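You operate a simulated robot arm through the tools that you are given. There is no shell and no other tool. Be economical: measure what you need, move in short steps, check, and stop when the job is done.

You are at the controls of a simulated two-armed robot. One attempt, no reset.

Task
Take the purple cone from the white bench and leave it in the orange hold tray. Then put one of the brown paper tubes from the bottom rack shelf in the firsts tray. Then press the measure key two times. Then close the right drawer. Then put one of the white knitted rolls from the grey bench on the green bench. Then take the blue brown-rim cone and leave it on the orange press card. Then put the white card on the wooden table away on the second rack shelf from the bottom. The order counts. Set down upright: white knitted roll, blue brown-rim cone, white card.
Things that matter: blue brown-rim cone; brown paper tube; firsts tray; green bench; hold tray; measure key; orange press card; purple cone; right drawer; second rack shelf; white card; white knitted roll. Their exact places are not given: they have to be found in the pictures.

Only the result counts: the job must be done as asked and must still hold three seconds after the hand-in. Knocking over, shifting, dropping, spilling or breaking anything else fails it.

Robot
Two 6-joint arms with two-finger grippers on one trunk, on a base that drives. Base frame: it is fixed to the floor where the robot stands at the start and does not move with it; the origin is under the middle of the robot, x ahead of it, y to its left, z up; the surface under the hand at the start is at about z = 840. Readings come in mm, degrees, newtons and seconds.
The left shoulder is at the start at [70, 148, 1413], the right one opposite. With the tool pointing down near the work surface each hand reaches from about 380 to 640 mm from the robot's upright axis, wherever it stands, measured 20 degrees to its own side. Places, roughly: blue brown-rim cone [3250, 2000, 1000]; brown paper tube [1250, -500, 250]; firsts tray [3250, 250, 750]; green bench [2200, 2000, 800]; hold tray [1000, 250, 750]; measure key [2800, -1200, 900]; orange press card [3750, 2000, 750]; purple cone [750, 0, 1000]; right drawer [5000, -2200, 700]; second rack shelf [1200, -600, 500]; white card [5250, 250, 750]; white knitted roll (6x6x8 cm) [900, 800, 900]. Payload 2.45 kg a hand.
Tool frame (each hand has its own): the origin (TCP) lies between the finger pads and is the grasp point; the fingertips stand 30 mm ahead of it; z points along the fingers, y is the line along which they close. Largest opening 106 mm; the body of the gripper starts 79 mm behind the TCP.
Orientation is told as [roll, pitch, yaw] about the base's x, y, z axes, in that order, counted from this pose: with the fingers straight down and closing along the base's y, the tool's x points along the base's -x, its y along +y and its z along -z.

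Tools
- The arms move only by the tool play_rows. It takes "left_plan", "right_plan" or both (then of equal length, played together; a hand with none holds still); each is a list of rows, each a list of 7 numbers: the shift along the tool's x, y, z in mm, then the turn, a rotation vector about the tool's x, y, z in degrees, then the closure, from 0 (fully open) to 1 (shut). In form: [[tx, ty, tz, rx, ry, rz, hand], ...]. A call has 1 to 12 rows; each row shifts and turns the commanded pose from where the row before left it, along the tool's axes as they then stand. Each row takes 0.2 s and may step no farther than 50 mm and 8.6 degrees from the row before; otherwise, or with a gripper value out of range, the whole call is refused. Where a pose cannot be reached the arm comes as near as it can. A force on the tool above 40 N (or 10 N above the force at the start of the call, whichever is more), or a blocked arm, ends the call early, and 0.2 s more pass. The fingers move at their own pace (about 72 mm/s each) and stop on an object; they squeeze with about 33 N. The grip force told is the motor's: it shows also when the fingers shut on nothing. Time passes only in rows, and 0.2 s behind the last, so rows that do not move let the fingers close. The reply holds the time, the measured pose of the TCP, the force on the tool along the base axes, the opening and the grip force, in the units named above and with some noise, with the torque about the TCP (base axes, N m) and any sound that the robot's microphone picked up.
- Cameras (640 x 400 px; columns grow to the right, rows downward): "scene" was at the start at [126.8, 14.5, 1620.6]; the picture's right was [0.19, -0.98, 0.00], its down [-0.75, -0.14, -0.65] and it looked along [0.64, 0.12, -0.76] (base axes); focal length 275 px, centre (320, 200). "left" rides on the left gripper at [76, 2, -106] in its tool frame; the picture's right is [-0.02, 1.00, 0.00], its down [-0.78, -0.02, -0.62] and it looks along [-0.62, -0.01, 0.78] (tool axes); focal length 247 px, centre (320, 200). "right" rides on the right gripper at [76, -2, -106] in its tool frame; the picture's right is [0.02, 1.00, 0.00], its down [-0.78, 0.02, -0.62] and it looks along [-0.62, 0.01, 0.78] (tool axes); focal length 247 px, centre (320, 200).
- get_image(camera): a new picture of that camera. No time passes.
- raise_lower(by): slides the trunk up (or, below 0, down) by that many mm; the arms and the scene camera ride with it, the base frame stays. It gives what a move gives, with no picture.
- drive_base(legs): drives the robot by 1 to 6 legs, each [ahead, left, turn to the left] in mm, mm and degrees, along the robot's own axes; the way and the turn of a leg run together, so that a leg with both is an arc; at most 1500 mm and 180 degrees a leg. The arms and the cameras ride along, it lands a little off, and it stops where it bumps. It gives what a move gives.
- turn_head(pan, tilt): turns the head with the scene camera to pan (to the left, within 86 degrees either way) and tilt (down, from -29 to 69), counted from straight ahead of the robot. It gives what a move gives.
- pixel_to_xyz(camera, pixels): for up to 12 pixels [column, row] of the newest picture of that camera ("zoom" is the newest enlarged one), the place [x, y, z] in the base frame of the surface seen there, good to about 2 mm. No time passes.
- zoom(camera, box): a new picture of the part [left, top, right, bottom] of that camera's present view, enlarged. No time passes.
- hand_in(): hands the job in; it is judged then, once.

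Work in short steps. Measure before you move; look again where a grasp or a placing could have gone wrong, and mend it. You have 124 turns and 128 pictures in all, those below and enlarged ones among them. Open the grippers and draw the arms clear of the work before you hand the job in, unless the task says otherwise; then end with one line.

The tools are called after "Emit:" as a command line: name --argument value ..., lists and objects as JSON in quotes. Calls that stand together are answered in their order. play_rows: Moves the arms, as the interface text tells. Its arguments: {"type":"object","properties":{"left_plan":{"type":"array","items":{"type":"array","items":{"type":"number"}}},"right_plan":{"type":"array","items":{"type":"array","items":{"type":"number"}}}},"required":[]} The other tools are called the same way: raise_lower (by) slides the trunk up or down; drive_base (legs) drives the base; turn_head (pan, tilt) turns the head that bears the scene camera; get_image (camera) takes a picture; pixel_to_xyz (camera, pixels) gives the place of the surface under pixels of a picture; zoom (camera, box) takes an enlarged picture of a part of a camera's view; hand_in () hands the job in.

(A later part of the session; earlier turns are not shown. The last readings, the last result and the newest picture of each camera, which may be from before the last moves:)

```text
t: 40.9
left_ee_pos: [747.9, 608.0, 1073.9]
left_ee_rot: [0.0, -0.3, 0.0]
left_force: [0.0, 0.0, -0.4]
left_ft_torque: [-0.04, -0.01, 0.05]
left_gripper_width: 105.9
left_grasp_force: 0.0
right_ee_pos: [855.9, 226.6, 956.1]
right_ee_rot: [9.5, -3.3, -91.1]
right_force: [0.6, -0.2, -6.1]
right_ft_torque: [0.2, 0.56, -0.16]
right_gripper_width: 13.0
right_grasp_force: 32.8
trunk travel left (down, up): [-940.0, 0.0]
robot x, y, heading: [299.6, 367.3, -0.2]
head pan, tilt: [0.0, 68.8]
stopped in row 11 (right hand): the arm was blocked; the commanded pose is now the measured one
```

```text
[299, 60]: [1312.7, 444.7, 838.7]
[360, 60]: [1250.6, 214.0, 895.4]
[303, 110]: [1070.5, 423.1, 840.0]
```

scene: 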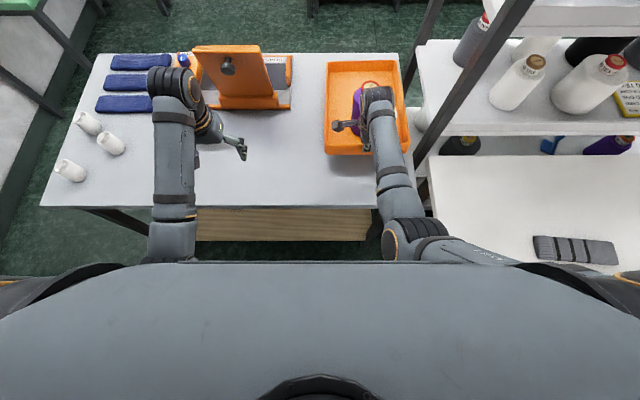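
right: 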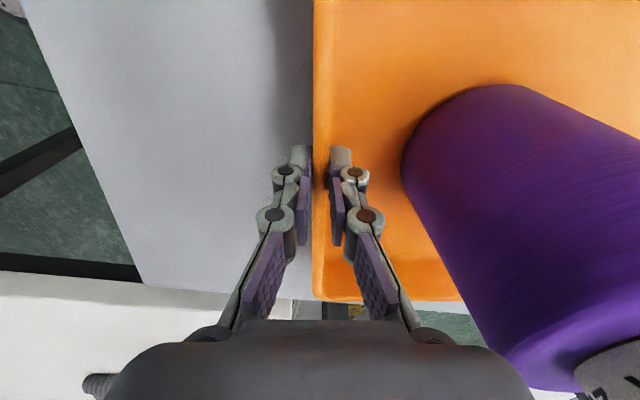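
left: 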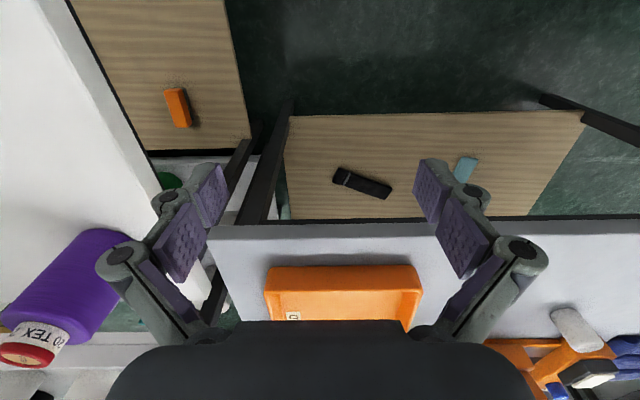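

The high trunk made the arm rise to 956 and the near rim has been lifted; the cone still seems in place. I lower the trunk to put the tray down gently.

Emit:
raise_lower --by -58

Emit:
get_image --camera "scene"

Emit:
get_image --camera "right"

```text
t: 41.8
left_ee_pos: [747.4, 607.5, 1017.5]
left_ee_rot: [-0.1, -0.4, 0.0]
left_force: [0.2, -0.4, -0.5]
left_ft_torque: [0.01, 0.01, 0.0]
left_gripper_width: 106.0
left_grasp_force: 0.1
right_ee_pos: [855.5, 226.4, 902.2]
right_ee_rot: [9.7, -3.4, -91.1]
right_force: [-5.1, -0.4, 17.9]
right_ft_torque: [0.23, 0.52, -0.28]
right_gripper_width: 10.5
right_grasp_force: 33.0
trunk travel left (down, up): [-882.0, 58.0]
robot x, y, heading: [297.1, 366.5, -0.1]
head pan, tilt: [0.0, 68.8]
```

```text
98 pictures are left
```

scene: 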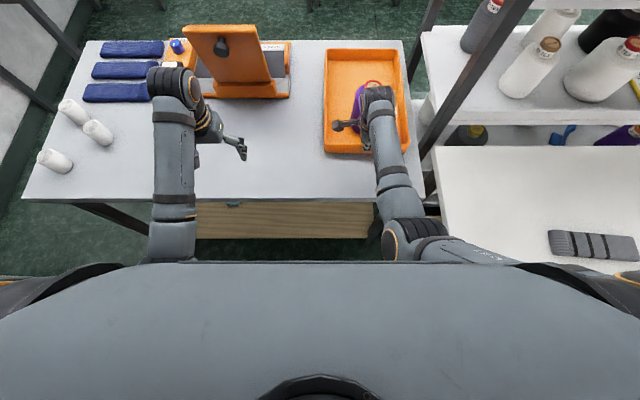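

```text
97 pictures are left
```

right: 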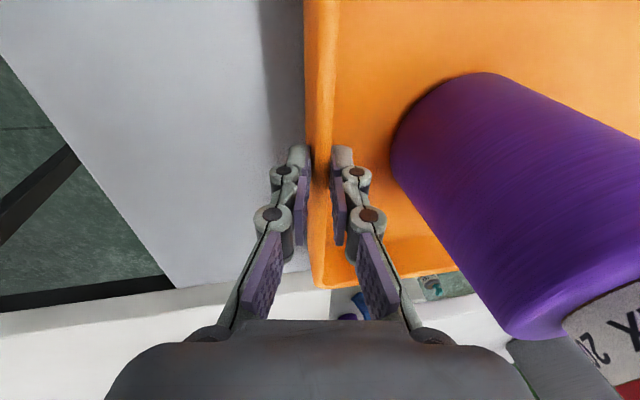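

The tray is down and square again, the cone standing. I measure its corners.

Emit:
pixel_to_xyz --camera "scene" --pixels '[[326, 151], [403, 153], [328, 52], [395, 51], [325, 100], [404, 100]]'

```text
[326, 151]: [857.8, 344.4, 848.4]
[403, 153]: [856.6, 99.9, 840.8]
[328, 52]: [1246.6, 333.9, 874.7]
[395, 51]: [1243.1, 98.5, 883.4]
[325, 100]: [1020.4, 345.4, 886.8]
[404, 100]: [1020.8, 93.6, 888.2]
```

Tray is now at centre ≈(1051,219), square; it needs (-84,+50). I ease the pressure by raising the trunk 6 mm and drag by driving the base gently in small legs.

Emit:
raise_lower --by 6

Emit:
drive_base --legs '[[-21, 12, 0], [-21, 13, 0], [-21, 12, 0], [-21, 13, 0]]'

Emit:
get_image --camera "scene"

```text
t: 42.4
left_ee_pos: [748.8, 606.9, 1021.7]
left_ee_rot: [-0.1, -0.4, 0.0]
left_force: [-0.6, 1.1, -1.0]
left_ft_torque: [0.04, -0.01, 0.03]
left_gripper_width: 105.9
left_grasp_force: 0.0
right_ee_pos: [855.3, 227.3, 904.6]
right_ee_rot: [9.5, -3.4, -91.0]
right_force: [0.3, 0.5, -5.6]
right_ft_torque: [-0.1, 0.54, 0.26]
right_gripper_width: 10.8
right_grasp_force: 32.9
trunk travel left (down, up): [-888.0, 52.0]
robot x, y, heading: [298.4, 366.1, -0.2]
head pan, tilt: [0.0, 68.8]
```

```text
t: 44.4
left_ee_pos: [666.4, 655.1, 1021.3]
left_ee_rot: [0.1, -0.1, 0.0]
left_force: [0.4, -0.5, 0.2]
left_ft_torque: [0.04, 0.06, 0.03]
left_gripper_width: 105.9
left_grasp_force: 0.1
right_ee_pos: [774.7, 275.8, 902.3]
right_ee_rot: [9.4, -3.4, -91.0]
right_force: [1.3, -1.1, -3.7]
right_ft_torque: [-0.04, 0.47, -0.15]
right_gripper_width: 10.2
right_grasp_force: 32.7
trunk travel left (down, up): [-888.0, 52.0]
robot x, y, heading: [213.7, 415.1, -0.1]
head pan, tilt: [0.0, 68.8]
```

```text
96 pictures are left
```

scene: 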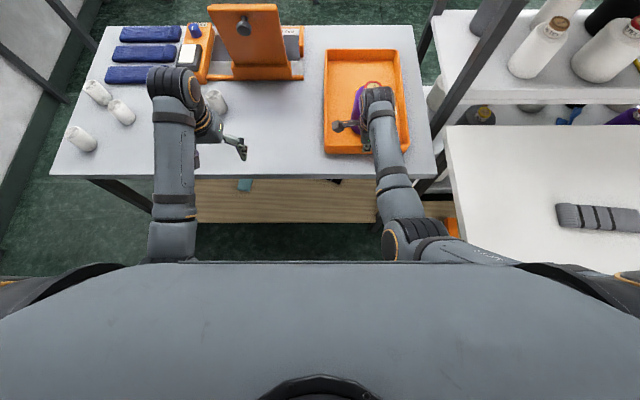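

Emit:
pixel_to_xyz --camera "scene" --pixels '[[325, 100], [404, 100], [328, 53], [397, 52], [325, 152], [335, 153], [347, 153]]'

Emit:
play_rows --right_plan '[[0, 0, 0, 0, 0, 0, 0.75], [0, 0, 0, 0, 0, 0, 0.75], [0, 0, -20, 0, 0, 0, 0.75], [0, 0, -30, 0, 0, 0, 0.75], [0, 0, -40, 0, 0, 0, 0.75], [0, 0, 0, 0, 0, 0, 0.75]]'

Emit:
get_image --camera "right"

```text
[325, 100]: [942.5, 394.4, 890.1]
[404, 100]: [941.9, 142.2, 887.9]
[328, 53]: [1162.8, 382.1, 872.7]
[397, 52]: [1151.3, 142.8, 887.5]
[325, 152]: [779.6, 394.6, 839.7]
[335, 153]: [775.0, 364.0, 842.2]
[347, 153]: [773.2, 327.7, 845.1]
```

```text
t: 46.0
left_ee_pos: [662.7, 657.4, 1022.4]
left_ee_rot: [-0.2, -0.3, 0.0]
left_force: [0.1, -0.1, -0.2]
left_ft_torque: [0.02, 0.01, 0.0]
left_gripper_width: 105.7
left_grasp_force: 0.1
right_ee_pos: [770.9, 234.2, 1006.9]
right_ee_rot: [11.7, -8.0, -92.8]
right_force: [0.0, 0.3, 0.2]
right_ft_torque: [-0.01, 0.01, 0.02]
right_gripper_width: 26.6
right_grasp_force: 0.0
trunk travel left (down, up): [-888.0, 52.0]
robot x, y, heading: [211.2, 415.6, -0.1]
head pan, tilt: [0.0, 68.8]
stopped in row 6 (right hand): the arm was blocked; the commanded pose is now the measured one
```

```text
95 pictures are left
```

right: 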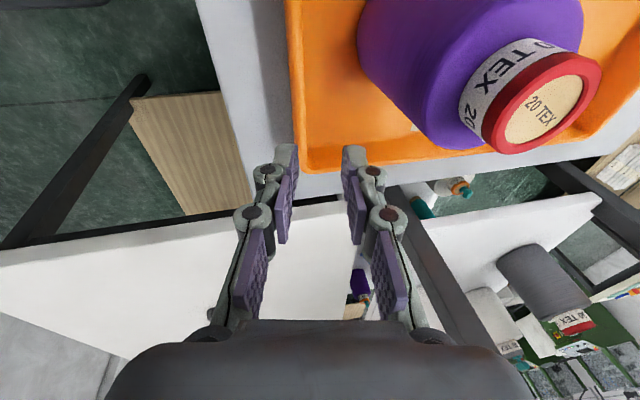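

The tray is back in place (y 142–394, x≈773–1160) with the cone standing. I back off, straighten the hand, and look around for a way to the far side.

Emit:
drive_base --legs '[[-250, 0, 0]]'

Emit:
play_rows --right_plan '[[0, 0, 0, 5.8, 4, 0, 0], [0, 0, 0, 5.8, 4, 0, 0], [-15, 0, 0, 0, 0, -8.4, 0], [-15, 0, 0, 0, 0, -8.4, 0], [-15, 0, 0, 0, 0, -8.4, 0], [0, 0, 0, 0, 0, -8.4, 0], [0, 0, 0, 0, 0, -8.4, 0], [0, 0, 0, 0, 0, -8.4, 0], [0, 0, 0, 0, 0, -8.4, 0], [0, 0, 0, 0, 0, -8.4, 0], [0, 0, 0, 0, 0, -8.4, 0], [0, 0, 0, 0, 0, -8.4, 0]]'

Emit:
turn_head --pan 30 --tilt 15

Emit:
get_image --camera "scene"

Emit:
turn_head --pan -35 --tilt 15

Emit:
get_image --camera "scene"

```text
t: 47.8
left_ee_pos: [415.1, 657.9, 1022.2]
left_ee_rot: [-0.1, -0.1, 0.3]
left_force: [0.0, -0.4, -1.1]
left_ft_torque: [0.0, 0.01, -0.02]
left_gripper_width: 106.0
left_grasp_force: 0.0
right_ee_pos: [523.1, 237.3, 1005.5]
right_ee_rot: [11.6, -7.9, -92.6]
right_force: [-0.1, 0.4, 0.3]
right_ft_torque: [-0.01, 0.01, 0.02]
right_gripper_width: 26.5
right_grasp_force: 0.0
trunk travel left (down, up): [-888.0, 52.0]
robot x, y, heading: [-30.8, 418.8, 0.1]
head pan, tilt: [0.0, 68.8]
```

```text
t: 50.4
left_ee_pos: [413.5, 658.1, 1021.9]
left_ee_rot: [-0.1, -0.2, 0.2]
left_force: [0.9, -0.8, -0.2]
left_ft_torque: [-0.02, -0.02, -0.01]
left_gripper_width: 106.1
left_grasp_force: 0.1
right_ee_pos: [526.0, 191.8, 1006.2]
right_ee_rot: [0.0, 0.0, -7.6]
right_force: [0.0, 0.1, -0.3]
right_ft_torque: [0.0, 0.0, 0.03]
right_gripper_width: 106.2
right_grasp_force: 0.1
trunk travel left (down, up): [-888.0, 52.0]
robot x, y, heading: [-30.2, 416.5, 0.0]
head pan, tilt: [0.0, 68.8]
```

```text
t: 51.7
left_ee_pos: [414.5, 658.5, 1021.9]
left_ee_rot: [-0.1, -0.3, 0.1]
left_force: [-0.1, 0.2, -0.3]
left_ft_torque: [-0.02, -0.01, 0.02]
left_gripper_width: 106.1
left_grasp_force: 0.1
right_ee_pos: [526.2, 193.6, 1006.8]
right_ee_rot: [0.1, 0.1, -7.7]
right_force: [-0.2, 0.2, 0.1]
right_ft_torque: [-0.01, 0.0, -0.01]
right_gripper_width: 105.9
right_grasp_force: 0.1
trunk travel left (down, up): [-888.0, 52.0]
robot x, y, heading: [-33.4, 414.5, -0.1]
head pan, tilt: [30.0, 15.0]
```

```text
94 pictures are left
```

scene: 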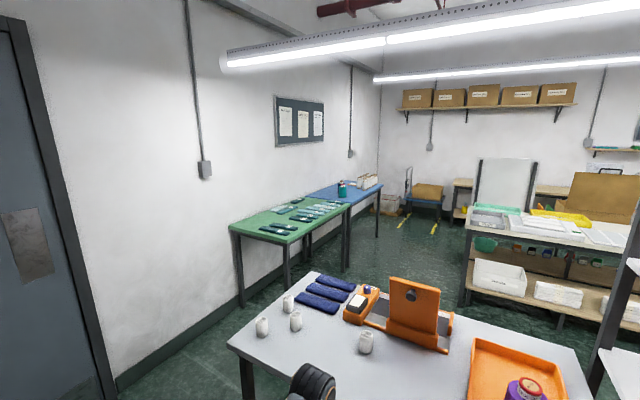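

```text
t: 53.0
left_ee_pos: [413.7, 658.4, 1023.3]
left_ee_rot: [-0.1, -0.3, 0.2]
left_force: [1.2, 0.1, -0.7]
left_ft_torque: [-0.05, 0.0, 0.0]
left_gripper_width: 105.9
left_grasp_force: 0.2
right_ee_pos: [526.8, 192.5, 1006.9]
right_ee_rot: [-0.1, 0.0, -7.9]
right_force: [0.5, 0.7, -1.0]
right_ft_torque: [0.0, 0.0, -0.01]
right_gripper_width: 106.0
right_grasp_force: 0.0
trunk travel left (down, up): [-888.0, 52.0]
robot x, y, heading: [-33.9, 413.7, 0.1]
head pan, tilt: [-35.0, 15.0]
```

```text
93 pictures are left
```

scene: 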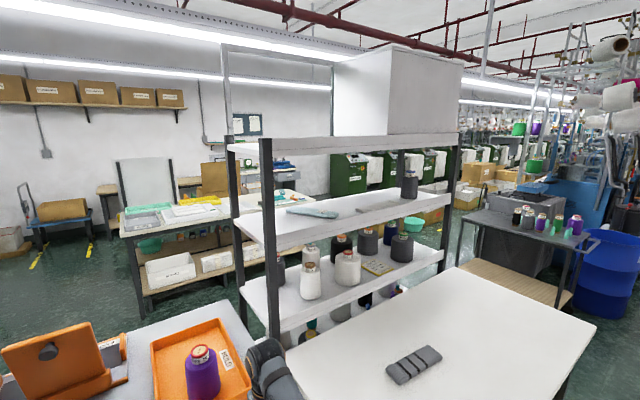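

The rack is open at the back; I measure floor points and bench corners to plan the route round it.

Emit:
pixel_to_xyz --camera "scene" --pixels '[[595, 327], [458, 268], [560, 400], [476, 210], [620, 245], [560, 305], [445, 265], [460, 250], [140, 315], [155, 280], [300, 195], [460, 130]]'

Emit:
turn_head --pan 40 --tilt 30

Emit:
get_image --camera "scene"

```text
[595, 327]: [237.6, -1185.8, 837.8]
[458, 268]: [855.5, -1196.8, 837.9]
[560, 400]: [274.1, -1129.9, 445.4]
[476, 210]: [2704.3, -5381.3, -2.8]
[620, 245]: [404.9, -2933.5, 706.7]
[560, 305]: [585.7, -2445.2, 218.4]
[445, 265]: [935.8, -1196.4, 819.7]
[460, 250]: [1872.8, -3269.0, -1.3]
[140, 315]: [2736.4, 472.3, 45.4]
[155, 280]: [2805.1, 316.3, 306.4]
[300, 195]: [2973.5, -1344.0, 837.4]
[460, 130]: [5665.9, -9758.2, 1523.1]
```

```text
t: 54.5
left_ee_pos: [413.1, 658.1, 1022.9]
left_ee_rot: [-0.1, -0.3, 0.2]
left_force: [-1.0, 0.6, 0.0]
left_ft_torque: [0.01, -0.06, -0.01]
left_gripper_width: 105.9
left_grasp_force: 0.1
right_ee_pos: [525.7, 192.9, 1006.3]
right_ee_rot: [0.0, 0.0, -7.8]
right_force: [-0.1, 0.1, 0.6]
right_ft_torque: [0.02, 0.0, 0.02]
right_gripper_width: 106.0
right_grasp_force: 0.1
trunk travel left (down, up): [-888.0, 52.0]
robot x, y, heading: [-36.2, 416.1, 0.4]
head pan, tilt: [40.0, 30.0]
```

```text
92 pictures are left
```

scene: 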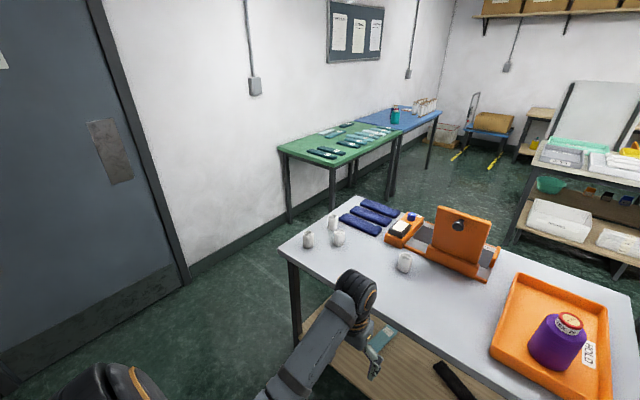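

Emit:
pixel_to_xyz --camera "scene" --pixels '[[285, 247], [335, 208], [230, 255], [190, 272], [291, 215], [281, 155], [333, 170], [428, 120], [280, 220], [516, 240], [575, 235], [430, 190]]'

Emit:
zoom --camera "scene" --box '[270, 80, 470, 205]'

```text
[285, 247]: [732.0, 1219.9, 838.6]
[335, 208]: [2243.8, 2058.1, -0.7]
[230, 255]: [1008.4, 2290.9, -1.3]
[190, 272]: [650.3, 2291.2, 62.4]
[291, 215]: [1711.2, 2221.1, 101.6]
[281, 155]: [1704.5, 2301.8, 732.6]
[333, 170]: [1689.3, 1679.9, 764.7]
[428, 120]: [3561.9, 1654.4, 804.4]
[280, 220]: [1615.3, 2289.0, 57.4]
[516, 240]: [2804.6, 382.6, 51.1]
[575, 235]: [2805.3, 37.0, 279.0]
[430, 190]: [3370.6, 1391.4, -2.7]
```

```text
3.20 times, centred on (370, 142) of scene
```

zoom: 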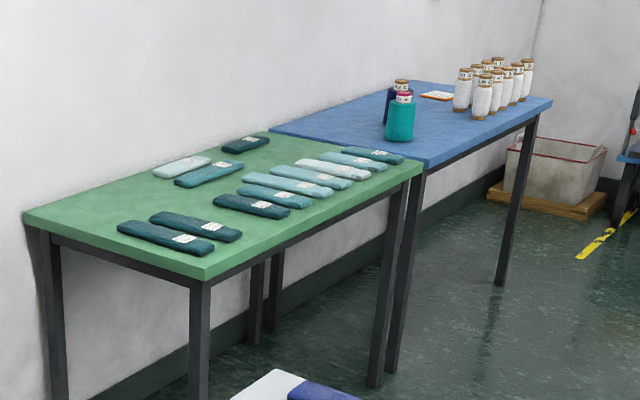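

The left passage is narrow; the right one (y≈-1200 to -2400) is wide. I strafe right past the white bench first and look ahead.

Emit:
drive_base --legs '[[-60, -1100, 0], [0, -1000, 0]]'

Emit:
turn_head --pan 0 --tilt 25

Emit:
get_image --camera "scene"

```text
t: 64.9
left_ee_pos: [380.2, -1425.8, 1021.6]
left_ee_rot: [-0.1, -0.4, 1.0]
left_force: [-0.1, 0.2, 0.7]
left_ft_torque: [0.02, 0.05, -0.01]
left_gripper_width: 106.2
left_grasp_force: 0.1
right_ee_pos: [498.8, -1890.3, 1006.7]
right_ee_rot: [0.0, 0.0, -7.1]
right_force: [-0.3, 0.7, 0.1]
right_ft_torque: [-0.01, 0.0, 0.03]
right_gripper_width: 106.1
right_grasp_force: 0.1
trunk travel left (down, up): [-888.0, 52.0]
robot x, y, heading: [-64.3, -1676.3, 0.8]
head pan, tilt: [40.0, 30.0]
```

```text
t: 66.0
left_ee_pos: [379.4, -1426.6, 1022.9]
left_ee_rot: [-0.1, -0.4, 0.9]
left_force: [0.2, 0.9, 0.4]
left_ft_torque: [-0.02, 0.0, 0.05]
left_gripper_width: 105.9
left_grasp_force: 0.0
right_ee_pos: [498.4, -1890.4, 1006.8]
right_ee_rot: [0.0, 0.0, -7.0]
right_force: [0.2, 0.0, -0.2]
right_ft_torque: [0.01, -0.01, 0.0]
right_gripper_width: 106.1
right_grasp_force: 0.0
trunk travel left (down, up): [-888.0, 52.0]
robot x, y, heading: [-61.5, -1675.7, 1.0]
head pan, tilt: [0.0, 25.0]
```

```text
90 pictures are left
```

scene: 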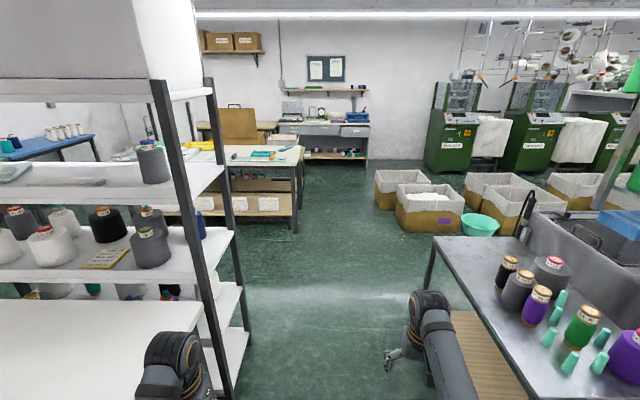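

Emit:
pixel_to_xyz --camera "scene" --pixels '[[250, 325], [228, 390], [433, 240], [438, 290], [300, 230], [300, 150], [235, 150], [400, 230], [345, 130], [300, 300]]'

Emit:
zoom --camera "scene" --box '[200, 60, 400, 220]'

```text
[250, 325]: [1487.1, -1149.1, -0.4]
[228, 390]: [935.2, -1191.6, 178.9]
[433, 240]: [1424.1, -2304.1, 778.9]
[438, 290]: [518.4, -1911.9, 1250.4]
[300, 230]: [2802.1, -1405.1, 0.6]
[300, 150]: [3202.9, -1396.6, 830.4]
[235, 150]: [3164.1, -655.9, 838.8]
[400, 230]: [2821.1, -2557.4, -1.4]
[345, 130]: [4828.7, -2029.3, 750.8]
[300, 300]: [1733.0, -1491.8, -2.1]
```

```text
2.50 times, centred on (300, 140) of scene
```

zoom: 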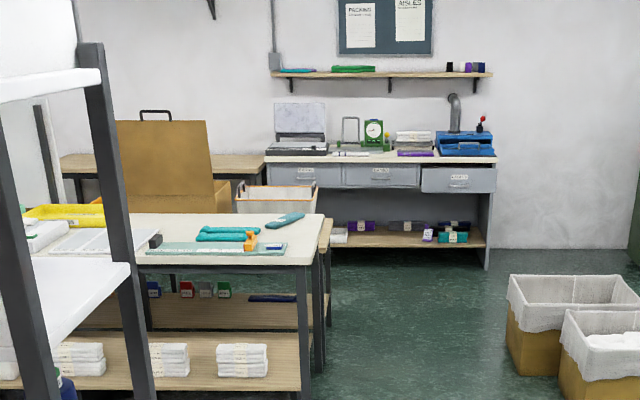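

Way is clear: rack's back leg at x≈1487, the inspection bench begins at x≈2800. I drive ahead to x≈2100, turn round and strafe to stand behind the rack.

Emit:
drive_base --legs '[[1100, 0, 0], [1050, 0, 0], [0, 0, 90], [0, 0, 89], [0, -1000, 0]]'

Emit:
turn_head --pan 0 --tilt 45

Emit:
get_image --camera "scene"

```text
t: 88.9
left_ee_pos: [1677.5, -886.6, 1020.7]
left_ee_rot: [-0.1, -0.3, 176.0]
left_force: [0.1, 0.7, -0.6]
left_ft_torque: [0.01, -0.02, -0.01]
left_gripper_width: 106.0
left_grasp_force: 0.0
right_ee_pos: [1597.2, -414.1, 1008.3]
right_ee_rot: [0.0, 0.1, 168.1]
right_force: [-0.1, 0.0, -0.5]
right_ft_torque: [0.0, -0.01, -0.01]
right_gripper_width: 106.3
right_grasp_force: 0.1
trunk travel left (down, up): [-888.0, 52.0]
robot x, y, heading: [2140.1, -676.2, 176.1]
head pan, tilt: [0.0, 25.0]
```

```text
t: 89.7
left_ee_pos: [1676.1, -885.9, 1022.5]
left_ee_rot: [0.0, -0.2, 176.1]
left_force: [-1.3, 0.3, 0.3]
left_ft_torque: [0.01, 0.03, -0.01]
left_gripper_width: 106.2
left_grasp_force: 0.1
right_ee_pos: [1597.9, -413.7, 1007.1]
right_ee_rot: [0.0, 0.0, 168.0]
right_force: [-0.4, 0.1, 0.8]
right_ft_torque: [0.03, -0.01, 0.0]
right_gripper_width: 105.5
right_grasp_force: 0.1
trunk travel left (down, up): [-888.0, 52.0]
robot x, y, heading: [2137.7, -675.2, 175.9]
head pan, tilt: [0.0, 45.0]
```

```text
88 pictures are left
```

scene: 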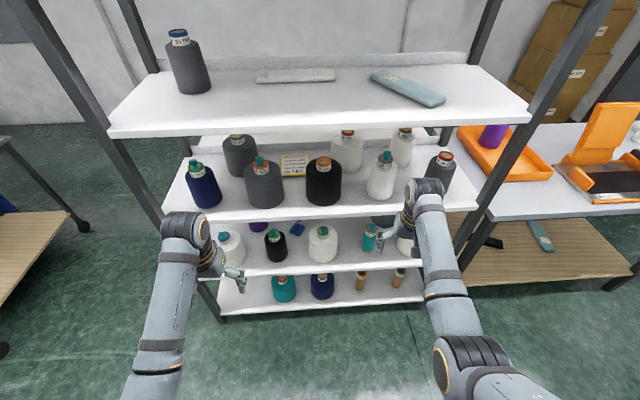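

The brown tubes stand at the bottom shelf's back edge, pixels (360,281) and (398,277). I zoom and measure.

Emit:
zoom --camera "scene" --box '[260, 210, 460, 335]'

Emit:
pixel_to_xyz --camera "zoom" --pixels '[[317, 202], [320, 240], [322, 275], [440, 202], [438, 240], [437, 262], [380, 270], [300, 292], [380, 200], [300, 175], [180, 190], [500, 260]]'

```text
3.20 times, centred on (360, 272) of scene
```

zoom: 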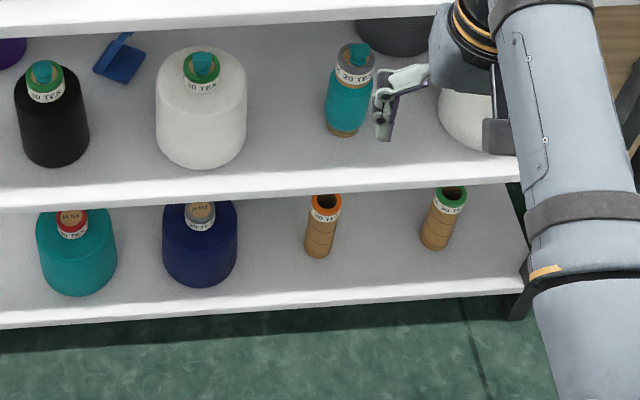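

```text
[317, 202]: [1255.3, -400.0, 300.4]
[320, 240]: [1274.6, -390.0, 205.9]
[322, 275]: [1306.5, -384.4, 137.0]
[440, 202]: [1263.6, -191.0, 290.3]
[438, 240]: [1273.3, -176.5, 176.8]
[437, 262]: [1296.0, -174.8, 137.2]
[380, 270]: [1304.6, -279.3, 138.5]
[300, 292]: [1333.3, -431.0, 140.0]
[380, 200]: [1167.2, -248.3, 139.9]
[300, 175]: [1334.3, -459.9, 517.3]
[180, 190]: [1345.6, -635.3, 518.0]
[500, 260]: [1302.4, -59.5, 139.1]
```

The tubes stand at y≈-395 and y≈-185, x≈1255, z 139–300; shelf edge x≈1342 and the shelf above has its underside near 480. I'll enter with the right hand tilted ~70° forward. First drop the trunk and come nearer.

Emit:
raise_lower --by -700

Emit:
drive_base --legs '[[100, 0, 4]]'

Emit:
play_rows --right_plan '[[10, 0, 0, 0, -8, 1, 0], [10, 0, 0, 0, -8, 1, 0], [10, 0, 0, 0, -8, 1, 0], [10, 0, 0, 0, -8, 1, 0], [0, 0, 0, 0, -8, 1, 0], [0, 0, 0, 0, -8, 1, 0], [0, 0, 0, 0, -8, 1, 0], [0, 0, 0, 0, -8, 0, 0], [0, 0, 0, 0, -6, 0, 0], [0, 0, 0, 0, 0, 0, 0]]'

Emit:
get_image --camera "right"

Emit:
get_image --camera "scene"

```text
refused: -700 is not a number from -400 to 400
```

```text
t: 90.9
left_ee_pos: [1594.4, -914.0, 1024.1]
left_ee_rot: [0.0, -0.4, -180.0]
left_force: [-0.3, 0.1, -1.6]
left_ft_torque: [-0.02, 0.0, -0.01]
left_gripper_width: 106.0
left_grasp_force: 0.1
right_ee_pos: [1482.5, -449.3, 1007.6]
right_ee_rot: [0.1, 0.0, 172.2]
right_force: [0.0, 0.8, 0.2]
right_ft_torque: [0.0, 0.02, 0.0]
right_gripper_width: 106.2
right_grasp_force: 0.1
trunk travel left (down, up): [-888.0, 52.0]
robot x, y, heading: [2040.5, -666.9, -180.1]
head pan, tilt: [0.0, 45.0]
```

```text
t: 93.1
left_ee_pos: [1593.0, -914.9, 1022.4]
left_ee_rot: [0.1, -0.4, -179.9]
left_force: [0.6, 0.5, -0.1]
left_ft_torque: [0.0, 0.02, 0.0]
left_gripper_width: 106.3
left_grasp_force: 0.0
right_ee_pos: [1517.7, -455.4, 998.6]
right_ee_rot: [9.2, -69.7, 157.5]
right_force: [0.3, -0.3, -0.3]
right_ft_torque: [0.02, 0.0, 0.02]
right_gripper_width: 105.9
right_grasp_force: 0.1
trunk travel left (down, up): [-888.0, 52.0]
robot x, y, heading: [2039.1, -669.6, -179.9]
head pan, tilt: [0.0, 45.0]
```

```text
86 pictures are left
```

right: 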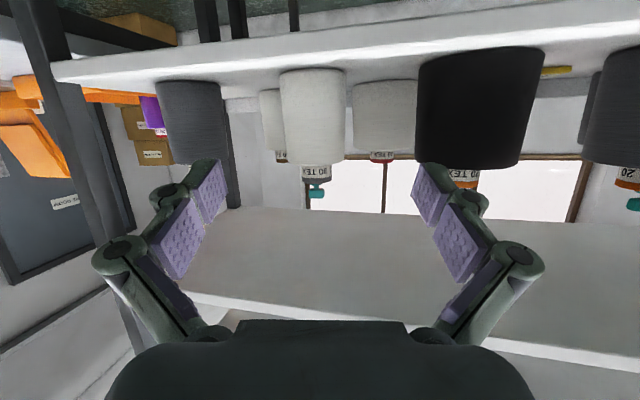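

```text
85 pictures are left
```

scene: 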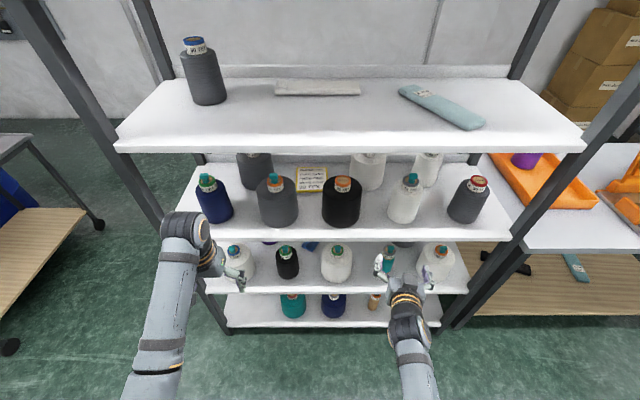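

Tilt works, with about 13° of yaw error; I correct that and lower the trunk 700 mm in two steps.

Emit:
play_rows --right_plan '[[0, 0, 0, -6, 0.3, -3.8, 0], [0, 0, 0, -6, 0.3, -3.8, 0], [0, 0, 0, 0, 0, 0, 0]]'

Emit:
raise_lower --by -350

Emit:
raise_lower --by -350

Emit:
get_image --camera "right"

```text
t: 93.9
left_ee_pos: [1592.8, -914.8, 1022.2]
left_ee_rot: [-0.1, -0.3, -180.0]
left_force: [-0.4, -0.2, -0.1]
left_ft_torque: [0.02, 0.0, 0.01]
left_gripper_width: 105.9
left_grasp_force: 0.1
right_ee_pos: [1518.1, -456.2, 998.5]
right_ee_rot: [0.2, -69.7, 179.9]
right_force: [-0.4, -0.6, 0.2]
right_ft_torque: [-0.06, 0.0, -0.01]
right_gripper_width: 105.9
right_grasp_force: 0.0
trunk travel left (down, up): [-888.0, 52.0]
robot x, y, heading: [2038.1, -671.4, -180.0]
head pan, tilt: [0.0, 45.0]
```

```text
t: 97.3
left_ee_pos: [1591.8, -914.6, 672.5]
left_ee_rot: [0.0, -0.3, -180.0]
left_force: [-0.4, -0.1, -0.3]
left_ft_torque: [0.03, -0.02, 0.01]
left_gripper_width: 105.9
left_grasp_force: 0.1
right_ee_pos: [1519.5, -455.2, 648.8]
right_ee_rot: [0.4, -69.7, 179.7]
right_force: [0.5, -0.4, 1.0]
right_ft_torque: [-0.01, 0.0, -0.01]
right_gripper_width: 105.9
right_grasp_force: 0.1
trunk travel left (down, up): [-538.0, 402.0]
robot x, y, heading: [2037.7, -669.0, -180.1]
head pan, tilt: [0.0, 45.0]
```

```text
t: 100.7
left_ee_pos: [1592.6, -915.1, 323.4]
left_ee_rot: [0.0, -0.3, -179.9]
left_force: [-0.3, -0.6, -1.0]
left_ft_torque: [-0.01, 0.0, 0.04]
left_gripper_width: 105.9
left_grasp_force: 0.1
right_ee_pos: [1517.9, -455.4, 298.2]
right_ee_rot: [0.5, -69.7, 179.6]
right_force: [0.2, -0.2, -0.4]
right_ft_torque: [0.0, -0.01, 0.02]
right_gripper_width: 105.6
right_grasp_force: 0.0
trunk travel left (down, up): [-188.0, 752.0]
robot x, y, heading: [2042.9, -671.6, -179.9]
head pan, tilt: [0.0, 45.0]
```

```text
84 pictures are left
```

right: 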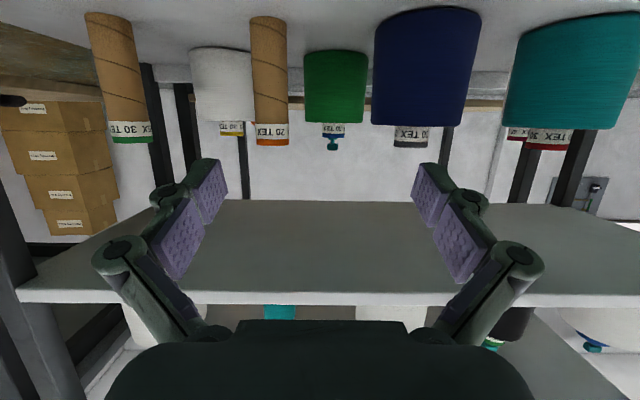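

The upside-down view shows the orange-rim tube at (268,80). I measure it.

Emit:
pixel_to_xyz --camera "right" --pixels '[[268, 80], [253, 80], [286, 80], [268, 25], [270, 125], [272, 142], [258, 140], [288, 140], [405, 60], [300, 300]]'

```text
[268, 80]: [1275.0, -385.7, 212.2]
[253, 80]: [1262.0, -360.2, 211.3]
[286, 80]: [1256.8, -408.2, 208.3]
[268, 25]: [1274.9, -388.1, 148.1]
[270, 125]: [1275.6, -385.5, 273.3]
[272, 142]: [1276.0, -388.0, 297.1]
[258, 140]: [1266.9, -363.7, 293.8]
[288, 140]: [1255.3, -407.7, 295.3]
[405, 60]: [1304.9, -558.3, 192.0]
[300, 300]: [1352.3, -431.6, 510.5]
```

Tube axis ≈(1250,-385), ~50 mm wide. I shift sideways first, drive ahead 120 mm, then check before the entry.

Emit:
play_rows --right_plan '[[0, -35, 0, 0, 0, 0, 0.2], [0, -35, 0, 0, 0, 0, 0.2], [20, 0, 7, 0, 0, 0, 0.2], [20, 0, 7, 0, 0, 0, 0.2], [10, 0, 4, 0, 0, 0, 0.2], [0, 0, 0, 0, 0, 0, 0.2]]'

Emit:
drive_base --legs '[[120, 0, 0]]'

Emit:
get_image --camera "right"

Emit:
pixel_to_xyz --camera "right" --pixels '[[320, 80], [320, 130], [300, 100], [340, 100]]'

```text
t: 102.1
left_ee_pos: [1591.8, -914.2, 322.6]
left_ee_rot: [0.0, -0.2, -179.8]
left_force: [-0.7, 0.0, -0.3]
left_ft_torque: [0.01, 0.02, 0.0]
left_gripper_width: 105.9
left_grasp_force: 0.0
right_ee_pos: [1519.4, -384.4, 244.8]
right_ee_rot: [0.5, -69.8, 179.6]
right_force: [-0.2, -0.5, 0.0]
right_ft_torque: [0.04, -0.02, 0.01]
right_gripper_width: 84.8
right_grasp_force: 0.1
trunk travel left (down, up): [-188.0, 752.0]
robot x, y, heading: [2040.9, -669.3, -179.8]
head pan, tilt: [0.0, 45.0]
```

```text
t: 103.3
left_ee_pos: [1478.2, -916.3, 323.1]
left_ee_rot: [0.0, -0.3, -179.6]
left_force: [-0.3, 0.0, 0.8]
left_ft_torque: [-0.01, -0.02, 0.01]
left_gripper_width: 106.0
left_grasp_force: 0.0
right_ee_pos: [1401.7, -389.6, 244.7]
right_ee_rot: [0.5, -69.6, 179.9]
right_force: [-0.1, -0.2, -0.9]
right_ft_torque: [-0.02, 0.0, -0.03]
right_gripper_width: 84.6
right_grasp_force: 0.0
trunk travel left (down, up): [-188.0, 752.0]
robot x, y, heading: [1923.5, -672.7, -179.4]
head pan, tilt: [0.0, 45.0]
```

```text
83 pictures are left
```

right: 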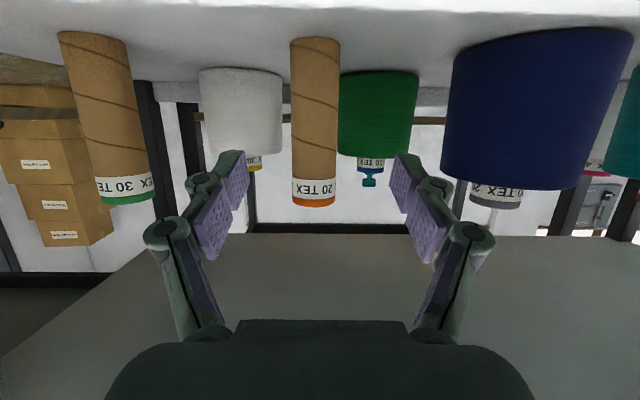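

```text
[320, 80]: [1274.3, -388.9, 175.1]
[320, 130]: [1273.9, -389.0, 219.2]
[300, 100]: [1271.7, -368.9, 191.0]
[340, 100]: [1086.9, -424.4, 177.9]
```

Aligned; the tube is between the fingers at column 315. I advance 150 mm level in four rows and close.

Emit:
play_rows --right_plan '[[-12, -4, 36, 0, 0, 0, 0.2], [-12, 0, 36, 0, 0, 0, 0.2], [-12, 0, 36, 0, 0, 0, 0.2], [-11, 0, 35, 0, 0, 0, 0.2], [0, 0, 0, 0, 0, 0, 0.2], [0, 0, 0, 0, 0, 0, 1], [0, 0, 0, 0, 0, 0, 1], [0, 0, 0, 0, 0, 0, 1]]'

Emit:
get_image --camera "right"

```text
t: 105.1
left_ee_pos: [1478.0, -918.0, 322.7]
left_ee_rot: [-0.2, -0.2, -179.7]
left_force: [-0.8, 0.1, 0.4]
left_ft_torque: [0.0, 0.01, -0.04]
left_gripper_width: 105.7
left_grasp_force: 0.2
right_ee_pos: [1250.0, -386.6, 237.9]
right_ee_rot: [0.5, -69.7, 179.8]
right_force: [-1.2, -0.9, 1.5]
right_ft_torque: [-0.03, 0.03, 0.02]
right_gripper_width: 47.8
right_grasp_force: 33.3
trunk travel left (down, up): [-188.0, 752.0]
robot x, y, heading: [1920.9, -670.8, -179.8]
head pan, tilt: [0.0, 45.0]
```

```text
82 pictures are left
```

right: 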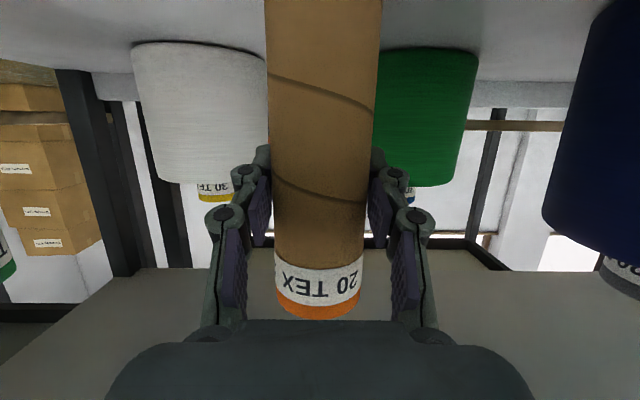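

Held at 48 mm. I lift it 30 mm and back the robot straight out.

Emit:
play_rows --right_plan '[[-14, 0, -5, 0, 0, 0, 1], [-19, 0, -7, 0, 0, 0, 1], [0, 0, 0, 0, 0, 0, 1]]'

Emit:
drive_base --legs '[[-300, 0, 0]]'

Emit:
raise_lower --by 350

Emit:
raise_lower --by 350

Emit:
get_image --camera "right"

```text
t: 105.9
left_ee_pos: [1477.6, -917.1, 322.2]
left_ee_rot: [-0.1, -0.3, -179.6]
left_force: [-0.3, -0.5, 1.1]
left_ft_torque: [0.01, -0.02, 0.04]
left_gripper_width: 106.1
left_grasp_force: 0.0
right_ee_pos: [1253.0, -386.0, 273.3]
right_ee_rot: [0.6, -69.6, 179.8]
right_force: [0.1, -0.3, -0.2]
right_ft_torque: [0.0, -0.02, 0.0]
right_gripper_width: 47.7
right_grasp_force: 32.8
trunk travel left (down, up): [-188.0, 752.0]
robot x, y, heading: [1927.3, -669.9, -179.6]
head pan, tilt: [0.0, 45.0]
```

```text
t: 107.9
left_ee_pos: [1771.6, -914.2, 323.0]
left_ee_rot: [0.0, -0.3, -179.6]
left_force: [0.1, -1.0, -0.4]
left_ft_torque: [-0.02, 0.05, -0.04]
left_gripper_width: 105.9
left_grasp_force: 0.1
right_ee_pos: [1548.2, -383.9, 274.5]
right_ee_rot: [0.5, -69.7, 179.8]
right_force: [0.6, -0.1, 0.4]
right_ft_torque: [-0.02, 0.0, -0.01]
right_gripper_width: 47.7
right_grasp_force: 32.6
trunk travel left (down, up): [-188.0, 752.0]
robot x, y, heading: [2217.5, -672.2, -179.7]
head pan, tilt: [0.0, 45.0]
```

```text
t: 111.4
left_ee_pos: [1773.2, -915.5, 672.3]
left_ee_rot: [-0.1, -0.4, -179.6]
left_force: [0.1, 0.4, -0.3]
left_ft_torque: [-0.02, 0.02, -0.02]
left_gripper_width: 106.0
left_grasp_force: 0.0
right_ee_pos: [1548.0, -384.5, 623.7]
right_ee_rot: [0.5, -69.5, 179.8]
right_force: [0.1, 0.3, -0.2]
right_ft_torque: [-0.01, 0.0, 0.04]
right_gripper_width: 47.7
right_grasp_force: 33.3
trunk travel left (down, up): [-538.0, 402.0]
robot x, y, heading: [2215.4, -668.2, -180.0]
head pan, tilt: [0.0, 45.0]
```

```text
t: 114.8
left_ee_pos: [1771.9, -914.9, 1023.1]
left_ee_rot: [-0.1, -0.4, -179.6]
left_force: [0.2, -0.5, -0.2]
left_ft_torque: [-0.01, 0.02, -0.02]
left_gripper_width: 106.0
left_grasp_force: 0.2
right_ee_pos: [1548.8, -384.3, 974.2]
right_ee_rot: [0.6, -69.7, 179.7]
right_force: [-0.5, 0.5, -0.6]
right_ft_torque: [-0.01, 0.03, -0.01]
right_gripper_width: 47.8
right_grasp_force: 33.0
trunk travel left (down, up): [-888.0, 52.0]
robot x, y, heading: [2216.1, -668.6, -179.9]
head pan, tilt: [0.0, 45.0]
```

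```text
81 pictures are left
```

right: 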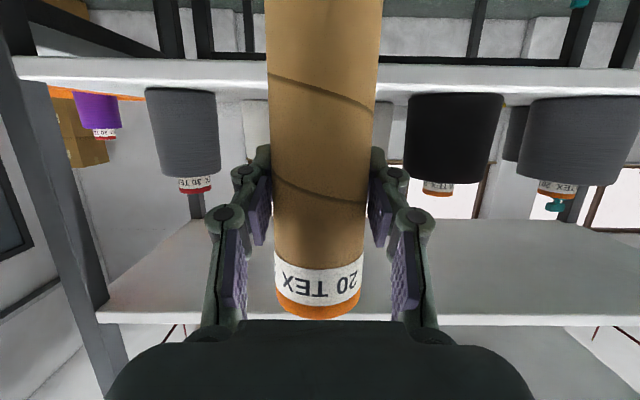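

Tube is secure. I draw the hand in, move to the aisle middle, turn round to face the inspection bench and look.

Emit:
play_rows --right_plan '[[12, 0, -31, 0, 0, 0, 1], [12, 0, -31, 0, 0, 0, 1], [12, 0, -31, 0, 0, 0, 1], [0, 0, 0, 0, 0, 0, 1]]'

Emit:
drive_base --legs '[[60, 0, 0], [0, 0, 90], [0, 0, 90]]'

Emit:
turn_head --pan 0 --tilt 30

Emit:
get_image --camera "scene"

```text
t: 115.8
left_ee_pos: [1771.7, -914.9, 1022.0]
left_ee_rot: [-0.1, -0.2, -179.5]
left_force: [-0.5, -0.3, 0.6]
left_ft_torque: [0.02, -0.01, 0.0]
left_gripper_width: 106.0
left_grasp_force: 0.0
right_ee_pos: [1650.1, -382.0, 971.0]
right_ee_rot: [0.5, -69.7, 179.8]
right_force: [0.0, 0.5, -0.6]
right_ft_torque: [0.01, -0.02, -0.01]
right_gripper_width: 47.5
right_grasp_force: 33.2
trunk travel left (down, up): [-888.0, 52.0]
robot x, y, heading: [2217.6, -670.0, -179.7]
head pan, tilt: [0.0, 45.0]
```

```text
t: 124.4
left_ee_pos: [2603.4, -424.1, 1022.0]
left_ee_rot: [0.1, -0.3, 0.4]
left_force: [-0.1, -0.1, -0.3]
left_ft_torque: [-0.02, -0.04, 0.0]
left_gripper_width: 105.9
left_grasp_force: 0.0
right_ee_pos: [2727.1, -955.0, 971.7]
right_ee_rot: [0.5, -69.7, 0.0]
right_force: [-0.3, -0.3, -1.4]
right_ft_torque: [0.0, 0.0, 0.0]
right_gripper_width: 47.7
right_grasp_force: 33.0
trunk travel left (down, up): [-888.0, 52.0]
robot x, y, heading: [2158.6, -671.1, 0.5]
head pan, tilt: [0.0, 45.0]
```

```text
t: 125.2
left_ee_pos: [2604.9, -424.8, 1023.1]
left_ee_rot: [-0.1, -0.3, 0.4]
left_force: [0.5, -0.3, -0.3]
left_ft_torque: [-0.01, 0.01, -0.02]
left_gripper_width: 106.1
left_grasp_force: 0.1
right_ee_pos: [2727.9, -954.5, 971.8]
right_ee_rot: [0.6, -69.6, -0.1]
right_force: [-0.2, 0.9, 0.0]
right_ft_torque: [0.01, 0.03, -0.01]
right_gripper_width: 47.7
right_grasp_force: 32.4
trunk travel left (down, up): [-888.0, 52.0]
robot x, y, heading: [2161.2, -670.2, 0.6]
head pan, tilt: [0.0, 30.0]
```

```text
80 pictures are left
```

scene: 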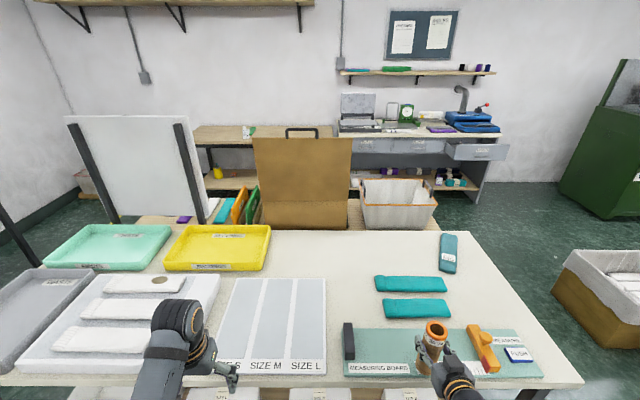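

Trays carry labels: a mint one at (110,247) and a yellow one at (218,247). I zoom to read them and the measuring board.

Emit:
zoom --camera "scene" --box '[0, 200, 290, 381]'

Emit:
zoom --camera "scene" --box '[340, 300, 560, 400]'

Emit:
pixel_to_xyz --camera "scene" --pixels '[[100, 248], [60, 262], [140, 268], [85, 226], [165, 226], [215, 250], [180, 265], [260, 265], [518, 354], [480, 350], [580, 380], [430, 233]]'

```text
2.21 times, centred on (145, 290) of scene
```

zoom: 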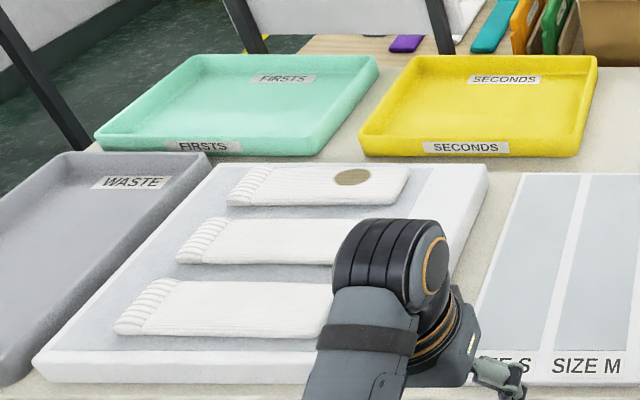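

```text
2.91 times, centred on (450, 350) of scene
```

zoom: 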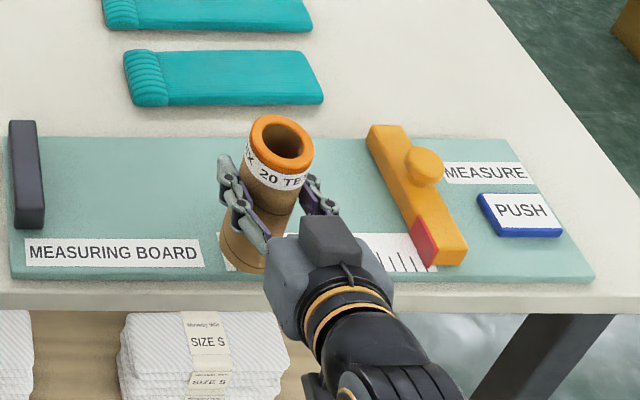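

```text
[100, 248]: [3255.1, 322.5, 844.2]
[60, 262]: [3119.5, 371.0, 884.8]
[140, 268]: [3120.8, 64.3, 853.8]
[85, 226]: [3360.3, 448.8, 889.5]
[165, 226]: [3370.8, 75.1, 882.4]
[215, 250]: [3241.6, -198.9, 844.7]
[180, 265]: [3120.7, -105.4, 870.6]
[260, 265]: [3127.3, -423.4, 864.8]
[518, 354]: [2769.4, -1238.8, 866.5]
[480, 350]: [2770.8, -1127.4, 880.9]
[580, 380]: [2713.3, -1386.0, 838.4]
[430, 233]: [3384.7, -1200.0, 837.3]
```

Firsts tray is the mint one (x 3110–3380, y 60–450, floor z 844); the PUSH key is at (2769,-1239,866). I raise the tube, back off, strafe left and come up to the bench.

Emit:
raise_lower --by 50

Emit:
play_rows --right_plan '[[-19, 0, -7, 0, 0, 0, 1], [-19, 0, -7, 0, 0, 0, 1], [0, 0, 0, 0, 0, 0, 1]]'

Emit:
drive_base --legs '[[-100, 0, -0.6], [0, 1020, 0], [340, 0, 0]]'

Emit:
get_image --camera "scene"

```text
t: 126.1
left_ee_pos: [2606.3, -423.0, 1072.5]
left_ee_rot: [0.0, -0.3, 0.4]
left_force: [-0.6, 0.1, -0.3]
left_ft_torque: [0.01, 0.01, 0.02]
left_gripper_width: 106.0
left_grasp_force: 0.0
right_ee_pos: [2728.2, -955.0, 1020.3]
right_ee_rot: [0.4, -69.6, -0.1]
right_force: [0.5, -0.4, -0.4]
right_ft_torque: [0.0, 0.01, 0.0]
right_gripper_width: 47.7
right_grasp_force: 32.7
trunk travel left (down, up): [-938.0, 2.0]
robot x, y, heading: [2161.4, -670.2, 0.3]
head pan, tilt: [0.0, 30.0]
```

```text
t: 126.9
left_ee_pos: [2604.8, -424.2, 1072.5]
left_ee_rot: [0.0, -0.3, 0.4]
left_force: [-0.3, -0.4, -0.2]
left_ft_torque: [0.02, 0.0, 0.01]
left_gripper_width: 106.2
left_grasp_force: 0.0
right_ee_pos: [2728.1, -956.3, 1060.9]
right_ee_rot: [0.5, -69.6, -0.1]
right_force: [0.1, 0.6, -0.2]
right_ft_torque: [-0.02, 0.0, -0.02]
right_gripper_width: 47.7
right_grasp_force: 32.7
trunk travel left (down, up): [-938.0, 2.0]
robot x, y, heading: [2157.2, -668.0, 0.5]
head pan, tilt: [0.0, 30.0]
```

```text
t: 134.8
left_ee_pos: [2849.4, 595.6, 1073.1]
left_ee_rot: [0.0, -0.3, -0.6]
left_force: [0.9, 0.2, 0.6]
left_ft_torque: [-0.02, -0.02, 0.01]
left_gripper_width: 106.1
left_grasp_force: 0.0
right_ee_pos: [2961.6, 61.8, 1062.2]
right_ee_rot: [0.5, -69.7, -1.2]
right_force: [-0.1, 0.7, -0.6]
right_ft_torque: [-0.04, 0.04, 0.01]
right_gripper_width: 47.7
right_grasp_force: 32.5
trunk travel left (down, up): [-938.0, 2.0]
robot x, y, heading: [2401.2, 354.5, -0.4]
head pan, tilt: [0.0, 30.0]
```

```text
77 pictures are left
```

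scene: 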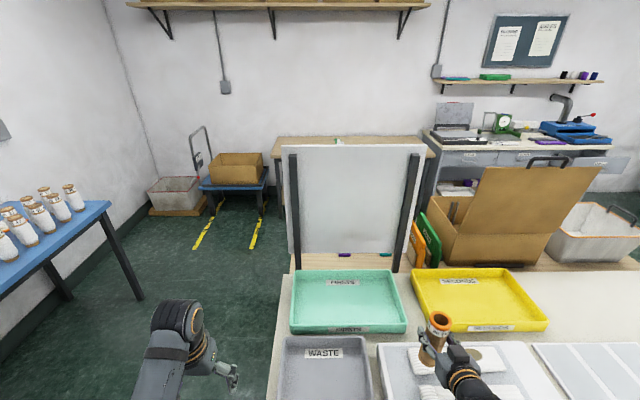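

Tray is ahead-left of the hand. I move the tube over the tray's near middle (3190,240), keeping height.

Emit:
play_rows --right_plan '[[-13, 29, 36, 0, 0, 0, 1], [-13, 30, 36, 0, 0, 0, 1], [-13, 30, 36, 0, 0, 0, 1], [-13, 30, 36, 0, 0, 0, 1], [-13, 30, 36, 0, 0, 0, 1], [-14, 29, 34, 0, 0, 0, 1], [0, 0, 0, 0, 0, 0, 1]]'

Emit:
get_image --camera "scene"

```text
t: 136.3
left_ee_pos: [2849.1, 595.3, 1072.9]
left_ee_rot: [0.0, -0.3, -0.5]
left_force: [0.7, 0.0, 0.4]
left_ft_torque: [0.0, -0.01, 0.01]
left_gripper_width: 106.0
left_grasp_force: 0.1
right_ee_pos: [3185.5, 231.0, 1061.6]
right_ee_rot: [0.2, -69.4, -1.4]
right_force: [0.7, -0.9, -0.4]
right_ft_torque: [0.02, 0.01, 0.02]
right_gripper_width: 47.7
right_grasp_force: 32.7
right hand out of reach, approached as far as the arm can: row 6
trunk travel left (down, up): [-938.0, 2.0]
robot x, y, heading: [2398.8, 359.9, -0.8]
head pan, tilt: [0.0, 30.0]
```

```text
76 pictures are left
```

scene: 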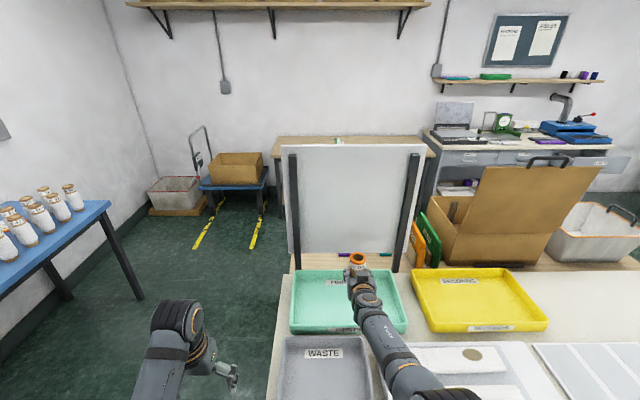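

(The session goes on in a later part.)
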